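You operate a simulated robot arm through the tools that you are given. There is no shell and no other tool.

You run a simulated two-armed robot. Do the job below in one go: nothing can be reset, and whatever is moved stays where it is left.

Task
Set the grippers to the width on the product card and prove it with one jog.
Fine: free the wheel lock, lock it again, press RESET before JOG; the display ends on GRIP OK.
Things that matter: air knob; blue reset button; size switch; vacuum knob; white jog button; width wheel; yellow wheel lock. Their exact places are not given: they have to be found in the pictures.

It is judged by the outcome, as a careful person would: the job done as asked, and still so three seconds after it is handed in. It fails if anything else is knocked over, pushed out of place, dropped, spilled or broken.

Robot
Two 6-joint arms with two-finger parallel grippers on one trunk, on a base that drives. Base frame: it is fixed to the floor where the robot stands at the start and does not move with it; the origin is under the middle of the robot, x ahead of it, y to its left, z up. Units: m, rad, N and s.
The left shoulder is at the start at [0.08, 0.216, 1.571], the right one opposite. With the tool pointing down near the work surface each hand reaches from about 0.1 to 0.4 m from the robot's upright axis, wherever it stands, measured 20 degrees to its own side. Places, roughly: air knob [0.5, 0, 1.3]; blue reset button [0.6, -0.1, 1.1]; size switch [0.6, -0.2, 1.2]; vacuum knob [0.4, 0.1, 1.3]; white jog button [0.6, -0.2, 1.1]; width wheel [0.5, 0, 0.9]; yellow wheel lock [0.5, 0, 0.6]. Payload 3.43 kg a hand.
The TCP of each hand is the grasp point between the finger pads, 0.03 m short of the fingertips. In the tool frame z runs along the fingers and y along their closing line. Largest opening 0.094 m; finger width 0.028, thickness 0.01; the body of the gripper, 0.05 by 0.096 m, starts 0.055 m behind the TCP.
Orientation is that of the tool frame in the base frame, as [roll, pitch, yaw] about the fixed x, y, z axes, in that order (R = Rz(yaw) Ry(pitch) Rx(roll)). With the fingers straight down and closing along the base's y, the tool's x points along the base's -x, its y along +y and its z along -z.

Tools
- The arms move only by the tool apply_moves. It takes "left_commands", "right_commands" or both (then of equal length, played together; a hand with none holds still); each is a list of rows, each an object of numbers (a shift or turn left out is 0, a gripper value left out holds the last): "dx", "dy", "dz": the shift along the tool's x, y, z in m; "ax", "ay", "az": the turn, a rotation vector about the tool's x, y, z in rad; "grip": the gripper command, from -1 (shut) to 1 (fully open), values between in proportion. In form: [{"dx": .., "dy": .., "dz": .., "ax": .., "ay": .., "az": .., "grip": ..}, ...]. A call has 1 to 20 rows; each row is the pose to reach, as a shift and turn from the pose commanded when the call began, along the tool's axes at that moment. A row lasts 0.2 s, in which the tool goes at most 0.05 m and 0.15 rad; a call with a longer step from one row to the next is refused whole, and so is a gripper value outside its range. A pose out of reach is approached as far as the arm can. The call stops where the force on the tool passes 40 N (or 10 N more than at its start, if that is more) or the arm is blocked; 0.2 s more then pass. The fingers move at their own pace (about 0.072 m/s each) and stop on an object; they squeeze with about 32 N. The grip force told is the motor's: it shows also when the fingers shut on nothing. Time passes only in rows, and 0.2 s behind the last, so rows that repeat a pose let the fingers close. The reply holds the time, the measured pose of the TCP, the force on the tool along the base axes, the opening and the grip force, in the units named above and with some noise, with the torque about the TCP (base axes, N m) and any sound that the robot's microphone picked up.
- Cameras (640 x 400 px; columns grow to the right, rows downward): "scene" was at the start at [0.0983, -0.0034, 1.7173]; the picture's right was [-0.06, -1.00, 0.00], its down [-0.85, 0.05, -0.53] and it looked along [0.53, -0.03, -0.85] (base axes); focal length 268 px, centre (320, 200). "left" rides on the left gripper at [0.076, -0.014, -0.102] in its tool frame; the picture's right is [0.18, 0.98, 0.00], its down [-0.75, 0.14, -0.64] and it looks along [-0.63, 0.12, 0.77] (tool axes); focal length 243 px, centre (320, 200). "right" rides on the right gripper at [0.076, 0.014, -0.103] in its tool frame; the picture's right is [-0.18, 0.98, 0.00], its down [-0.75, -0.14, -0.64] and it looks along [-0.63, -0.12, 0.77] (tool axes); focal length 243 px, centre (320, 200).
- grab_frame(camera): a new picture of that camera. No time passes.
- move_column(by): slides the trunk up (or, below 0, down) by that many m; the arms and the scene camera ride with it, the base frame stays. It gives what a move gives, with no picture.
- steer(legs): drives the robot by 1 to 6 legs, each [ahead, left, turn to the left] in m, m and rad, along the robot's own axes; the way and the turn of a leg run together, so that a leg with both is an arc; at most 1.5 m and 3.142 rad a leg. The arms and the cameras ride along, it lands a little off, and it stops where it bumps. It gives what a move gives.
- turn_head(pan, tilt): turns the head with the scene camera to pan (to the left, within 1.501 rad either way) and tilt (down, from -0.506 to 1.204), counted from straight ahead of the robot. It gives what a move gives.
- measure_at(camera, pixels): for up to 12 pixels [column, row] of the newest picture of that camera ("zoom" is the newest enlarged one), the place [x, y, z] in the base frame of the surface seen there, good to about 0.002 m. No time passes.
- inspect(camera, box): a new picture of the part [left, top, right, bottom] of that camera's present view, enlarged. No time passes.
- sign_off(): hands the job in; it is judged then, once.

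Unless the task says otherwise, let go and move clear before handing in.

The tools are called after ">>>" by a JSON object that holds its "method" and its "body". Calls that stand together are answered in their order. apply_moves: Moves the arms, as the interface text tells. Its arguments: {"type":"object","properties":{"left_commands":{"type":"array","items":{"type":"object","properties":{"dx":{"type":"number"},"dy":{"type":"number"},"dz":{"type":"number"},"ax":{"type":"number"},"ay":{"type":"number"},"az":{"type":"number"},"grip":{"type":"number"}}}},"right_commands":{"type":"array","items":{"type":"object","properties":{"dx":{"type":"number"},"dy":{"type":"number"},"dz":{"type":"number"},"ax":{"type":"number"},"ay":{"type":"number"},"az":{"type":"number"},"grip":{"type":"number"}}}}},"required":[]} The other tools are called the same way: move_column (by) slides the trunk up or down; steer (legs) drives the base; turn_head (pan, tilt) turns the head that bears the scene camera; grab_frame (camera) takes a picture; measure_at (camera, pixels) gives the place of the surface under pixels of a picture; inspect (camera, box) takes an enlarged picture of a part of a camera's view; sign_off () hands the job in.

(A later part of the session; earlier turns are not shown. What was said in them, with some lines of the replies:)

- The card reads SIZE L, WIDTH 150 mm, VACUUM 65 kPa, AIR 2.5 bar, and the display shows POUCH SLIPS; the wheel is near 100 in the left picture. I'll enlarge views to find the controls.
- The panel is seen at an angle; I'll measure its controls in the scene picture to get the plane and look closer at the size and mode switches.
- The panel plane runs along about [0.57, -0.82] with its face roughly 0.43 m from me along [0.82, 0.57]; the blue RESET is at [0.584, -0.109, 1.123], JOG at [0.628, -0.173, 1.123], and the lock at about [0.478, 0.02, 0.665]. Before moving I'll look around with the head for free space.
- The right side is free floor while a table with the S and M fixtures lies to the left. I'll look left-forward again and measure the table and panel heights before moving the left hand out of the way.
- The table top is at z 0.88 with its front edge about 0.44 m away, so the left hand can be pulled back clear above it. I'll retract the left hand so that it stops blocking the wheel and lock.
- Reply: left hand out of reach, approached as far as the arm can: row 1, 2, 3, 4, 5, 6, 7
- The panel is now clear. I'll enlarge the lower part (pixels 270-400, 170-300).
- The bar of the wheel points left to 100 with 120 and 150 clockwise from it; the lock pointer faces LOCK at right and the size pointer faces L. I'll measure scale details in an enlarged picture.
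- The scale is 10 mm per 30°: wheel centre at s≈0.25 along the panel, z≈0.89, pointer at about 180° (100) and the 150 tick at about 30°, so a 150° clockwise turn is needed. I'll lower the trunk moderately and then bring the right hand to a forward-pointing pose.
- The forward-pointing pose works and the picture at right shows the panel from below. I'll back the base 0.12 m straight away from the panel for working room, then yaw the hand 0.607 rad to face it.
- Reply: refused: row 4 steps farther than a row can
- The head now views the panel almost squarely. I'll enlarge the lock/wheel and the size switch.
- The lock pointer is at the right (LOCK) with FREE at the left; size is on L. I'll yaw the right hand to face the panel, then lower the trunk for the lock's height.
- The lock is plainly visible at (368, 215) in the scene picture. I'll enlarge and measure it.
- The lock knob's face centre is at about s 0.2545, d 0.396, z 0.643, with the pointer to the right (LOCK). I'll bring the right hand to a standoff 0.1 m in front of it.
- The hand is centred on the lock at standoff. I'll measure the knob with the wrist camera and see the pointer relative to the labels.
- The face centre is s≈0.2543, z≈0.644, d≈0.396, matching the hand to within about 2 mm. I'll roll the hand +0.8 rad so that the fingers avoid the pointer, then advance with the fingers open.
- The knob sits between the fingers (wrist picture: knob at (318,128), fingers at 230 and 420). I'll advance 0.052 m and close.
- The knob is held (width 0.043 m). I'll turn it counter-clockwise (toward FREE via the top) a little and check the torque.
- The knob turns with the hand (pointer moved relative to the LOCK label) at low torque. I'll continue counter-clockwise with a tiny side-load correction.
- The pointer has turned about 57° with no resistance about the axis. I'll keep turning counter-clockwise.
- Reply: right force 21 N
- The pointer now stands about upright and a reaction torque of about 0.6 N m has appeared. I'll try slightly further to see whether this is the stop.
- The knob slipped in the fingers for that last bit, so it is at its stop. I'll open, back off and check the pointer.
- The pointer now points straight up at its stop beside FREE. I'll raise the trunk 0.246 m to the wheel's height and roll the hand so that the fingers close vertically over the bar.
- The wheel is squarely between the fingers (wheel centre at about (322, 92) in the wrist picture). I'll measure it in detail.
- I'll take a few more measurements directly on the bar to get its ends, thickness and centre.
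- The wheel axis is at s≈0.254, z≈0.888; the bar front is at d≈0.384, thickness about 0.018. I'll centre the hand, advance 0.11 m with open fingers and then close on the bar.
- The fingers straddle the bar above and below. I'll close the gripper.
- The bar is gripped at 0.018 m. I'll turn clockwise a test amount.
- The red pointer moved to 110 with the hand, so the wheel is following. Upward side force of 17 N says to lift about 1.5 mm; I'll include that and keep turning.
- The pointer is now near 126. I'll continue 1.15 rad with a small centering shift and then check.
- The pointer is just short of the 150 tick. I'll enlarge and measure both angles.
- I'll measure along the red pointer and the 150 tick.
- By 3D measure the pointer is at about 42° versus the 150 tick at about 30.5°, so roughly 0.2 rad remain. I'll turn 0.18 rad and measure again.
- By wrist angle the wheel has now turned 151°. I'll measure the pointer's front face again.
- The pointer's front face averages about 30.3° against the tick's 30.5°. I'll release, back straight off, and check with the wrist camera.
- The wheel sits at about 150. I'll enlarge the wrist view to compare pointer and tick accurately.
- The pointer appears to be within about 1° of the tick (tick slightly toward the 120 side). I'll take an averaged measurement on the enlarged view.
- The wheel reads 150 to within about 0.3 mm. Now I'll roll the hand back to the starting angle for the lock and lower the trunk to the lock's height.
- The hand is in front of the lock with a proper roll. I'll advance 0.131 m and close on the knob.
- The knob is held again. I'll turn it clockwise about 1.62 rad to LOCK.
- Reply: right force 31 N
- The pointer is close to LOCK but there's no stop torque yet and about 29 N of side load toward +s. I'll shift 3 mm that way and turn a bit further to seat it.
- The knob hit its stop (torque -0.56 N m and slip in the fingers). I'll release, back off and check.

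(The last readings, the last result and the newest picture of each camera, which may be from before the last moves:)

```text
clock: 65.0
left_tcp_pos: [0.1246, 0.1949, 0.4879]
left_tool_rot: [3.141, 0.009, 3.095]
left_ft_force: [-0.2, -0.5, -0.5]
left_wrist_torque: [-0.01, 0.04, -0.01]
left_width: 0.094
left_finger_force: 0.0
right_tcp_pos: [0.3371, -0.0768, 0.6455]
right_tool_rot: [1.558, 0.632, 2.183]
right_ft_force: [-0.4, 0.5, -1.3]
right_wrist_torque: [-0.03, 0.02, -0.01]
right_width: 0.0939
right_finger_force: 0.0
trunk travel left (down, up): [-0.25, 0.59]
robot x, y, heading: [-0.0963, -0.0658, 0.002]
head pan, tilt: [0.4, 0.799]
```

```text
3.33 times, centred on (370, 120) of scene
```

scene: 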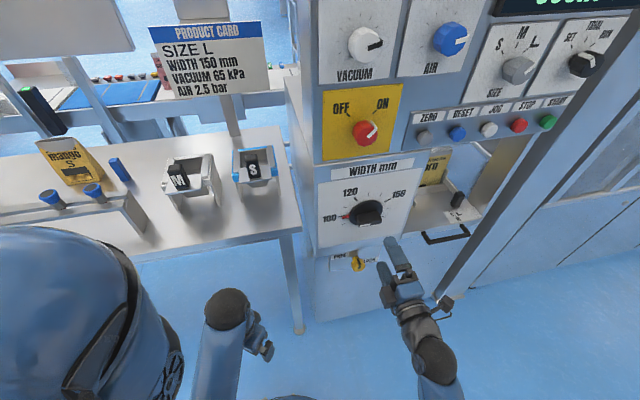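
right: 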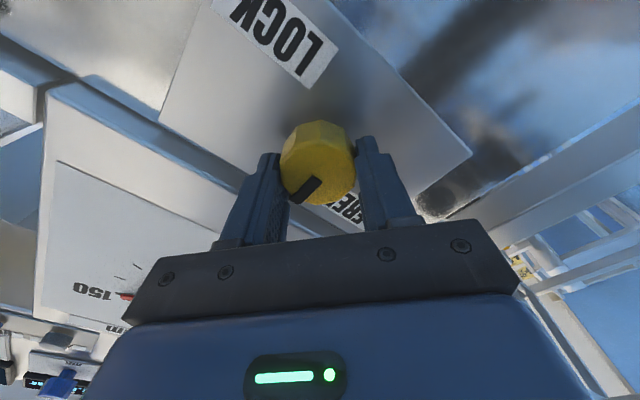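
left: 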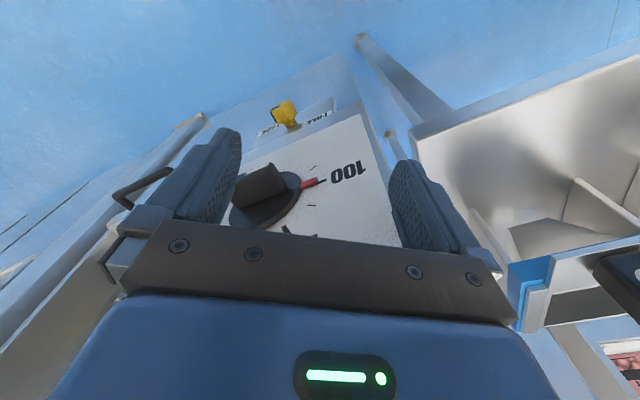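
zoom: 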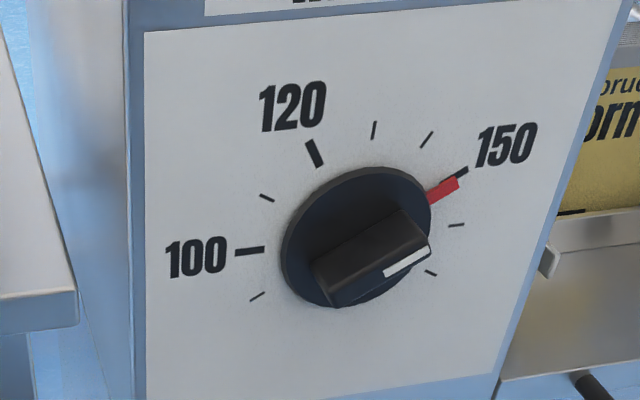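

The lock is back exactly at LOCK and the wheel still reads 150. I'll raise the trunk 0.33 m, then move the right hand with closed fingers to a standoff before the RESET button.

>>> {"method": "move_column", "body": {"by": 0.33}}

>>> {"method": "apply_moves", "body": {"right_commands": [{"dx": -0.04, "dy": 0.004, "grip": -1}, {"dx": -0.08, "dy": 0.007, "grip": -1}, {"dx": -0.12, "dy": 0.01, "grip": -1}, {"dx": -0.16, "dy": 0.013, "grip": -1}, {"dx": -0.2, "dy": 0.016, "dz": 0.01, "grip": -1}, {"dx": -0.2245, "dy": 0.019, "dz": 0.03, "grip": -1}, {"dx": -0.2245, "dy": 0.019, "dz": 0.05, "grip": -1}, {"dx": -0.2245, "dy": 0.019, "dz": 0.05, "grip": -1}]}}

>>> {"method": "grab_frame", "body": {"camera": "scene"}}

>>> {"method": "grab_frame", "body": {"camera": "right"}}

```text
clock: 68.2
left_tcp_pos: [0.1261, 0.1963, 0.8174]
left_tool_rot: [3.137, 0.014, 3.098]
left_ft_force: [0.3, -0.2, -0.2]
left_wrist_torque: [0.01, -0.03, 0.01]
left_width: 0.0937
left_finger_force: 0.1
right_tcp_pos: [0.3383, -0.0766, 0.9759]
right_tool_rot: [1.559, 0.632, 2.184]
right_ft_force: [-0.9, 0.6, -0.7]
right_wrist_torque: [0.02, 0.01, 0.02]
right_width: 0.0942
right_finger_force: 0.1
trunk travel left (down, up): [-0.58, 0.26]
robot x, y, heading: [-0.0945, -0.0663, -0.001]
head pan, tilt: [0.4, 0.799]
```

```text
clock: 70.0
left_tcp_pos: [0.1257, 0.1954, 0.8184]
left_tool_rot: [3.138, 0.012, 3.099]
left_ft_force: [-0.6, 0.4, 0.9]
left_wrist_torque: [-0.01, -0.01, 0.0]
left_width: 0.094
left_finger_force: 0.0
right_tcp_pos: [0.4764, -0.1871, 1.1237]
right_tool_rot: [1.558, 0.632, 2.184]
right_ft_force: [-0.4, -0.5, -0.4]
right_wrist_torque: [-0.01, -0.01, -0.02]
right_width: 0.0
right_finger_force: 32.0
trunk travel left (down, up): [-0.58, 0.26]
robot x, y, heading: [-0.0949, -0.0687, -0.003]
head pan, tilt: [0.4, 0.799]
```

```text
taken
```

scene: 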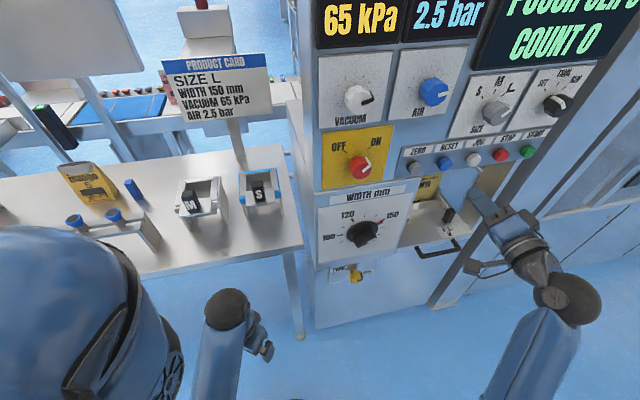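

```text
taken
```

right: 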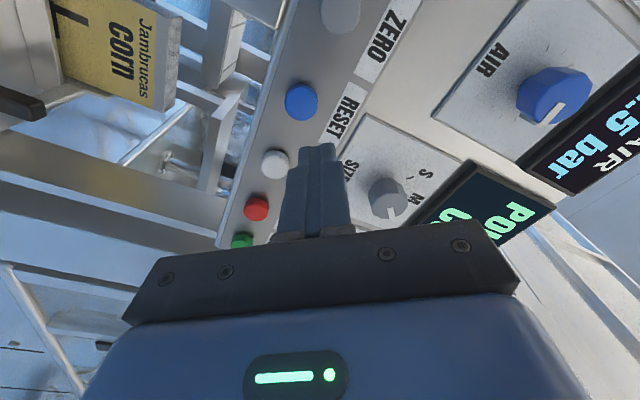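

Both buttons are visible: RESET at (301,101) and JOG at (276,164) in the wrist picture. I'll measure their faces.

>>> {"method": "inspect", "body": {"camera": "right", "box": [230, 60, 350, 190]}}

>>> {"method": "measure_at", "body": {"camera": "right", "pixels": [[301, 101], [295, 101], [307, 101], [301, 93], [301, 110], [275, 164], [270, 164], [280, 164], [275, 157], [275, 171], [318, 115], [285, 130]]}}

>>> {"method": "inspect", "body": {"camera": "scene", "box": [400, 130, 500, 200]}}

>>> {"method": "measure_at", "body": {"camera": "scene", "pixels": [[445, 164], [445, 159], [473, 161], [473, 156], [441, 164], [449, 164], [469, 160], [477, 160]]}}

```text
3.08 times, centred on (290, 125) of right
```

zoom: 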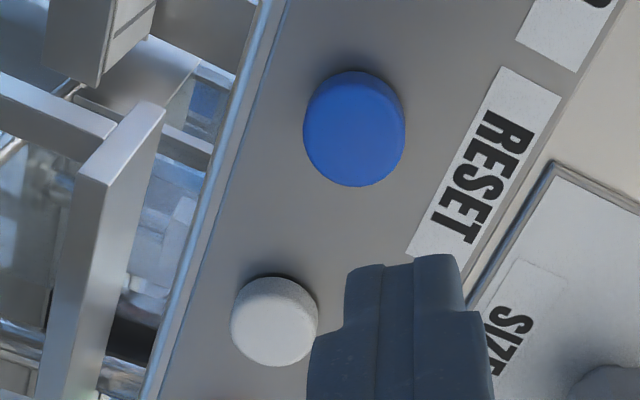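

```text
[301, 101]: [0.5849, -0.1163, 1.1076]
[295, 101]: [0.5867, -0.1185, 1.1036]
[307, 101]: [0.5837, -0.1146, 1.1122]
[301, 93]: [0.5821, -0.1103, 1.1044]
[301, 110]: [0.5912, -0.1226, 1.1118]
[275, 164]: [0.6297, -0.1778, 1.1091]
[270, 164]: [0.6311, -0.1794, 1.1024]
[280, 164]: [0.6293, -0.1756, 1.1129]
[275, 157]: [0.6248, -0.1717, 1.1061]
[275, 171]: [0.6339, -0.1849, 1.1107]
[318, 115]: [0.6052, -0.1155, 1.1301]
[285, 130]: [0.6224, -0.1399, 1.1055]
```

```text
5.71 times, centred on (450, 165) of scene
```

zoom: 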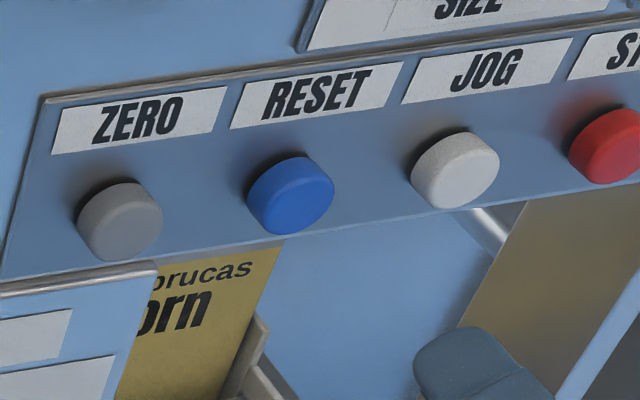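

```text
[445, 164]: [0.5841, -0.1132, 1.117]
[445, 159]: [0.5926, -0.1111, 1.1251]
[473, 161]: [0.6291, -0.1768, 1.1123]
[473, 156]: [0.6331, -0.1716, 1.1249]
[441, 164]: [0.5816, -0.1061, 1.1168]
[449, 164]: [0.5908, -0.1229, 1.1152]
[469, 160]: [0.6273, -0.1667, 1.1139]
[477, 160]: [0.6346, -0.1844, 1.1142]
```

RESET's face centre is s≈0.4333, d≈0.410, z≈1.108 and JOG's is s≈0.509, d≈0.411, z≈1.109. I'll align with RESET and approach to about 1 cm from it.

>>> {"method": "apply_moves", "body": {"right_commands": [{"dx": 0.0051, "dy": -0.0158, "grip": -1}, {"dx": 0.0051, "dy": -0.0158, "dz": 0.03}, {"dx": 0.0051, "dy": -0.0158, "dz": 0.06}, {"dx": 0.0051, "dy": -0.0158, "dz": 0.085}, {"dx": 0.0051, "dy": -0.0158, "dz": 0.085}]}}

>>> {"method": "grab_frame", "body": {"camera": "right"}}

>>> {"method": "inspect", "body": {"camera": "scene", "box": [400, 130, 500, 200]}}

```text
clock: 71.2
left_tcp_pos: [0.1264, 0.1948, 0.8186]
left_tool_rot: [3.141, 0.01, 3.098]
left_ft_force: [-0.2, -0.1, -1.3]
left_wrist_torque: [0.01, -0.03, -0.03]
left_width: 0.094
left_finger_force: 0.0
right_tcp_pos: [0.5482, -0.1405, 1.1081]
right_tool_rot: [1.557, 0.631, 2.183]
right_ft_force: [0.1, 0.5, 0.4]
right_wrist_torque: [-0.03, 0.0, -0.02]
right_width: 0.0
right_finger_force: 31.5
trunk travel left (down, up): [-0.58, 0.26]
robot x, y, heading: [-0.0958, -0.0694, -0.001]
head pan, tilt: [0.4, 0.799]
```

```text
taken
```

right: 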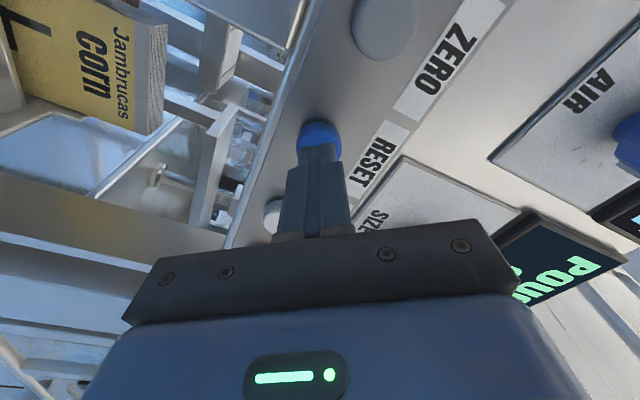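

```text
5.71 times, centred on (450, 165) of scene
```

zoom: 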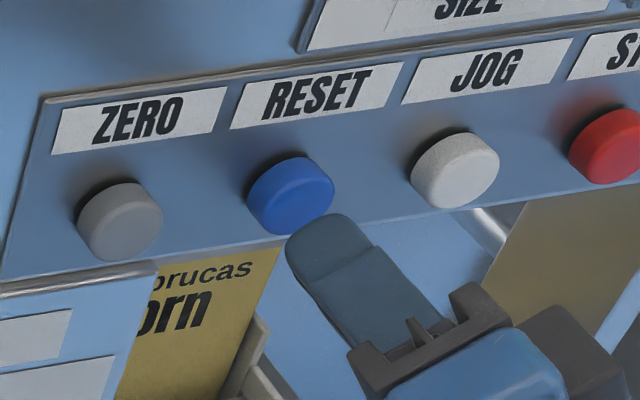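

The fingertips are about 14 mm from the RESET face and centred. I'll press in small steps and then retreat.

>>> {"method": "apply_moves", "body": {"right_commands": [{"dz": 0.008}, {"dz": 0.013}, {"dz": 0.016}, {"dz": 0.019}]}}

```text
clock: 72.2
left_tcp_pos: [0.1266, 0.1965, 0.8176]
left_tool_rot: [3.138, 0.011, 3.096]
left_ft_force: [-0.5, 0.4, 0.2]
left_wrist_torque: [0.01, -0.01, 0.0]
left_width: 0.0939
left_finger_force: 0.0
right_tcp_pos: [0.5639, -0.1311, 1.1091]
right_tool_rot: [1.558, 0.632, 2.182]
right_ft_force: [-1.6, -1.5, -0.2]
right_wrist_torque: [0.02, 0.02, 0.0]
right_width: 0.0001
right_finger_force: 31.9
trunk travel left (down, up): [-0.58, 0.26]
robot x, y, heading: [-0.0982, -0.0674, -0.003]
head pan, tilt: [0.4, 0.799]
```

Contact with about 2 N is felt. I'll press a few millimetres deeper and watch for force rise or a click.

>>> {"method": "apply_moves", "body": {"right_commands": [{"dz": 0.002}, {"dz": 0.004}, {"dz": 0.004}]}}

>>> {"method": "inspect", "body": {"camera": "scene", "box": [480, 0, 640, 80]}}

```text
clock: 73.0
left_tcp_pos: [0.1242, 0.1953, 0.8166]
left_tool_rot: [3.138, 0.009, 3.095]
left_ft_force: [-0.6, -0.4, 0.2]
left_wrist_torque: [0.01, 0.0, 0.0]
left_width: 0.0943
left_finger_force: 0.0
right_tcp_pos: [0.5663, -0.129, 1.1087]
right_tool_rot: [1.558, 0.631, 2.185]
right_ft_force: [-5.3, -3.1, -1.9]
right_wrist_torque: [-0.02, 0.05, 0.02]
right_width: 0.0
right_finger_force: 32.4
trunk travel left (down, up): [-0.58, 0.26]
robot x, y, heading: [-0.0985, -0.0677, -0.0]
head pan, tilt: [0.4, 0.799]
heard: click
```

```text
4.00 times, centred on (560, 40) of scene
```

zoom: 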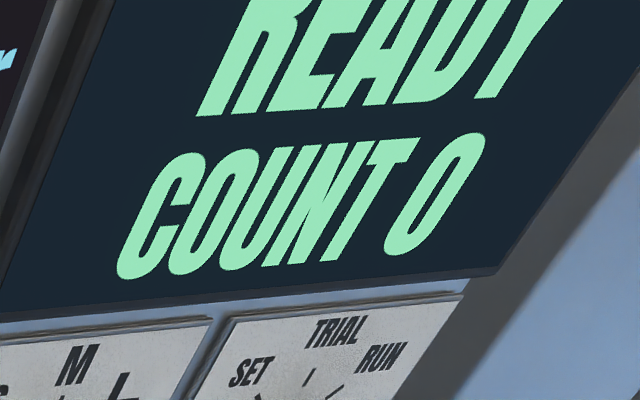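

A click was heard and the display says READY. I'll retreat 45 mm, shift 76 mm right to JOG, and look.

>>> {"method": "apply_moves", "body": {"right_commands": [{"dz": -0.025}, {"dz": -0.05}, {"dz": -0.05, "dx": -0.03, "dy": -0.022}, {"dz": -0.05, "dx": -0.0617, "dy": -0.0451}, {"dz": -0.05, "dx": -0.0617, "dy": -0.0451}, {"dz": -0.03, "dx": -0.0617, "dy": -0.0451}, {"dz": -0.03, "dx": -0.0617, "dy": -0.0451}]}}

>>> {"method": "grab_frame", "body": {"camera": "right"}}

>>> {"method": "inspect", "body": {"camera": "scene", "box": [420, 130, 520, 200]}}

>>> {"method": "inspect", "body": {"camera": "scene", "box": [320, 190, 420, 260]}}

```text
clock: 74.6
left_tcp_pos: [0.1259, 0.1958, 0.8183]
left_tool_rot: [3.14, 0.009, 3.097]
left_ft_force: [0.5, -0.6, -0.3]
left_wrist_torque: [0.03, -0.01, -0.01]
left_width: 0.0938
left_finger_force: 0.1
right_tcp_pos: [0.5866, -0.2083, 1.1094]
right_tool_rot: [1.558, 0.631, 2.183]
right_ft_force: [0.3, -0.2, -0.3]
right_wrist_torque: [0.02, 0.0, 0.01]
right_width: 0.0
right_finger_force: 32.0
trunk travel left (down, up): [-0.58, 0.26]
robot x, y, heading: [-0.0977, -0.0721, 0.002]
head pan, tilt: [0.4, 0.799]
```

```text
taken
```

right: 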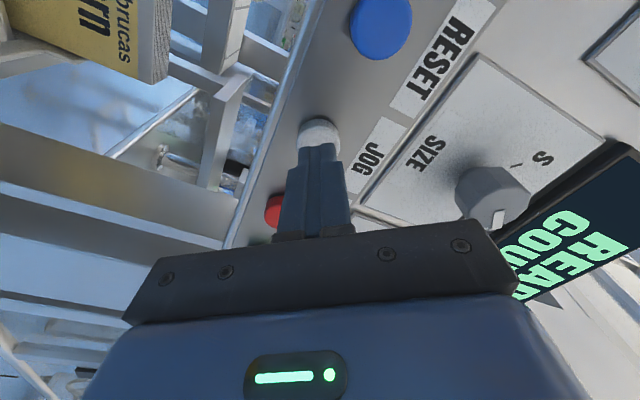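

```text
5.71 times, centred on (470, 165) of scene
```

zoom: 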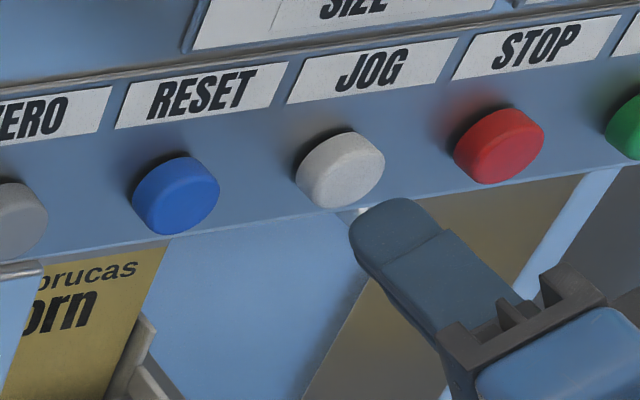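

```text
5.71 times, centred on (370, 225) of scene
```

zoom: 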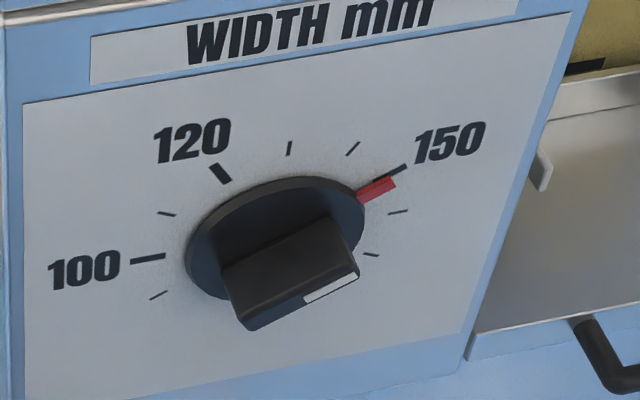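

The fingertips are aligned on JOG and the wheel still reads 150. I'll press once in small steps.

>>> {"method": "apply_moves", "body": {"right_commands": [{"dz": 0.012}, {"dz": 0.021}, {"dz": 0.025}, {"dz": 0.028}, {"dz": 0.03}, {"dz": 0.03}]}}

>>> {"method": "inspect", "body": {"camera": "scene", "box": [480, 0, 640, 80]}}

```text
clock: 76.0
left_tcp_pos: [0.1247, 0.1952, 0.8183]
left_tool_rot: [3.14, 0.009, 3.095]
left_ft_force: [0.3, -0.4, -0.7]
left_wrist_torque: [-0.01, -0.01, -0.05]
left_width: 0.094
left_finger_force: 0.1
right_tcp_pos: [0.6109, -0.1917, 1.1088]
right_tool_rot: [1.557, 0.633, 2.185]
right_ft_force: [-4.2, -2.9, -2.2]
right_wrist_torque: [0.01, 0.05, -0.02]
right_width: 0.0
right_finger_force: 32.6
trunk travel left (down, up): [-0.58, 0.26]
robot x, y, heading: [-0.095, -0.0658, 0.003]
head pan, tilt: [0.4, 0.799]
heard: click
```

```text
4.00 times, centred on (560, 40) of scene
```

zoom: 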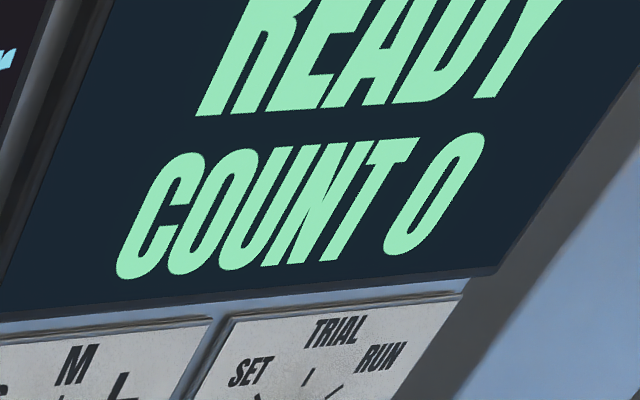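

A click was heard on JOG; the display hasn't changed yet. I'll back off, wait a moment and look again.

>>> {"method": "apply_moves", "body": {"right_commands": [{"dz": -0.03}, {"dz": -0.06}, {"dz": -0.1}, {"dz": -0.14}, {"dz": -0.16}, {"dz": -0.16}, {"dz": -0.16}, {"dz": -0.16}, {"dz": -0.16}, {"dz": -0.16}]}}

>>> {"method": "grab_frame", "body": {"camera": "scene"}}

>>> {"method": "inspect", "body": {"camera": "scene", "box": [480, 0, 640, 80]}}

```text
clock: 78.2
left_tcp_pos: [0.1252, 0.1953, 0.8177]
left_tool_rot: [3.139, 0.006, 3.095]
left_ft_force: [-0.2, -0.7, 0.8]
left_wrist_torque: [0.03, -0.01, -0.01]
left_width: 0.094
left_finger_force: 0.1
right_tcp_pos: [0.4807, -0.2836, 1.1066]
right_tool_rot: [1.558, 0.63, 2.184]
right_ft_force: [-0.7, -0.3, -0.1]
right_wrist_torque: [-0.01, -0.01, 0.02]
right_width: 0.0002
right_finger_force: 32.1
trunk travel left (down, up): [-0.58, 0.26]
robot x, y, heading: [-0.0938, -0.0662, 0.006]
head pan, tilt: [0.4, 0.799]
```

```text
taken
```

scene: 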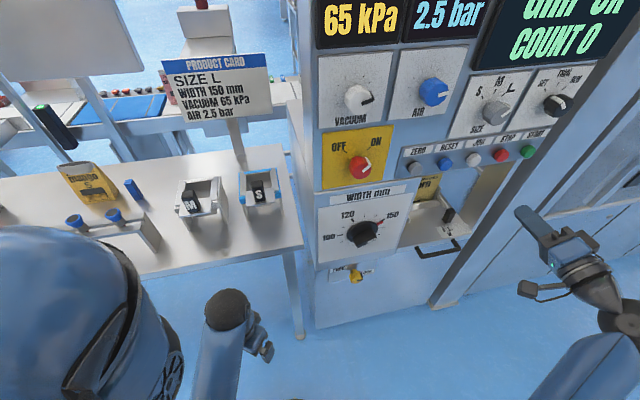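

```text
4.00 times, centred on (560, 40) of scene
```

zoom: 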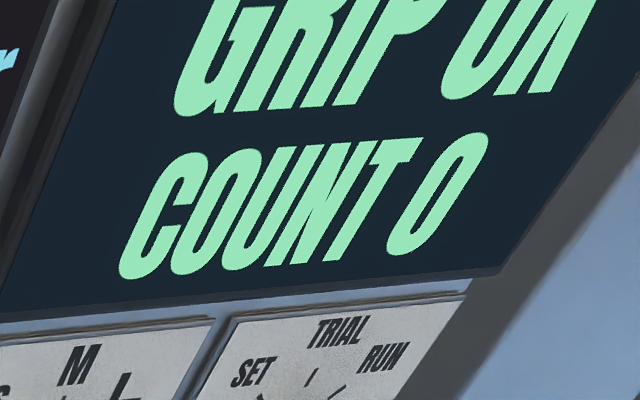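

The display now shows GRIP OK. I'll take one full look to confirm everything before handing in.

>>> {"method": "turn_head", "body": {"pan": 0.3, "tilt": 0.6}}

>>> {"method": "grab_frame", "body": {"camera": "scene"}}

>>> {"method": "inspect", "body": {"camera": "scene", "box": [330, 180, 470, 400]}}

```text
clock: 79.0
left_tcp_pos: [0.1241, 0.1957, 0.818]
left_tool_rot: [3.139, 0.01, 3.097]
left_ft_force: [-0.4, -0.2, -0.6]
left_wrist_torque: [-0.01, -0.01, 0.03]
left_width: 0.0939
left_finger_force: 0.1
right_tcp_pos: [0.4824, -0.2849, 1.107]
right_tool_rot: [1.559, 0.632, 2.185]
right_ft_force: [-0.3, 0.1, -0.1]
right_wrist_torque: [0.03, 0.0, 0.01]
right_width: 0.0
right_finger_force: 32.1
trunk travel left (down, up): [-0.58, 0.26]
robot x, y, heading: [-0.0987, -0.0698, 0.0]
head pan, tilt: [0.3, 0.6]
```

```text
taken
```

scene: 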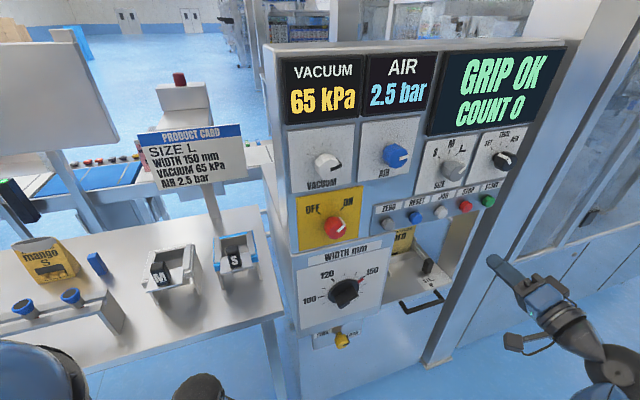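

```text
1.82 times, centred on (400, 290) of scene
```

zoom: 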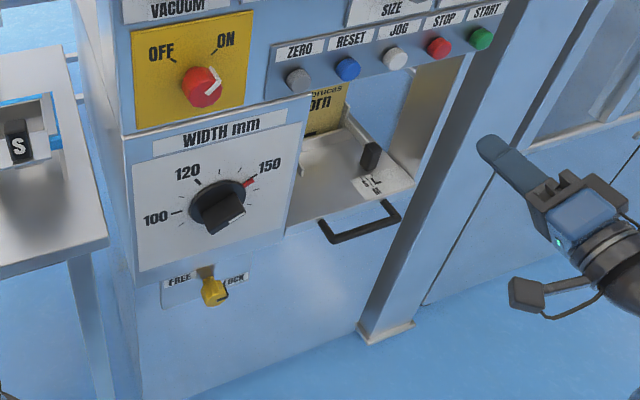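

The display at (500, 75) reads GRIP OK, the wheel is at 150, the lock is on LOCK, vacuum 65 kPa and air 2.5 bar are unchanged, and both hands are clear. I'm handing in the job.

>>> {"method": "sign_off", "body": {}}

```text
The job is handed in.
```

The grippers are set to 150 mm as on the product card, and the jog passed: the display reads GRIP OK.

- **Width:** I freed the yellow lock, turned the wheel from 100 to 150 and locked it again. By my measurements the pointer is within about 0.4 mm of the 150 mark.
- **Proof:** I pressed RESET, and the display went to READY. I then pressed JOG once, and it went to GRIP OK. The count still shows 0.
- **Left as they were:** The size switch was already on L. Vacuum (65 kPa) and air (2.5 bar) already matched the card, so I didn't touch any of the three.

Nothing else was touched or moved, and both hands are clear of the machine.
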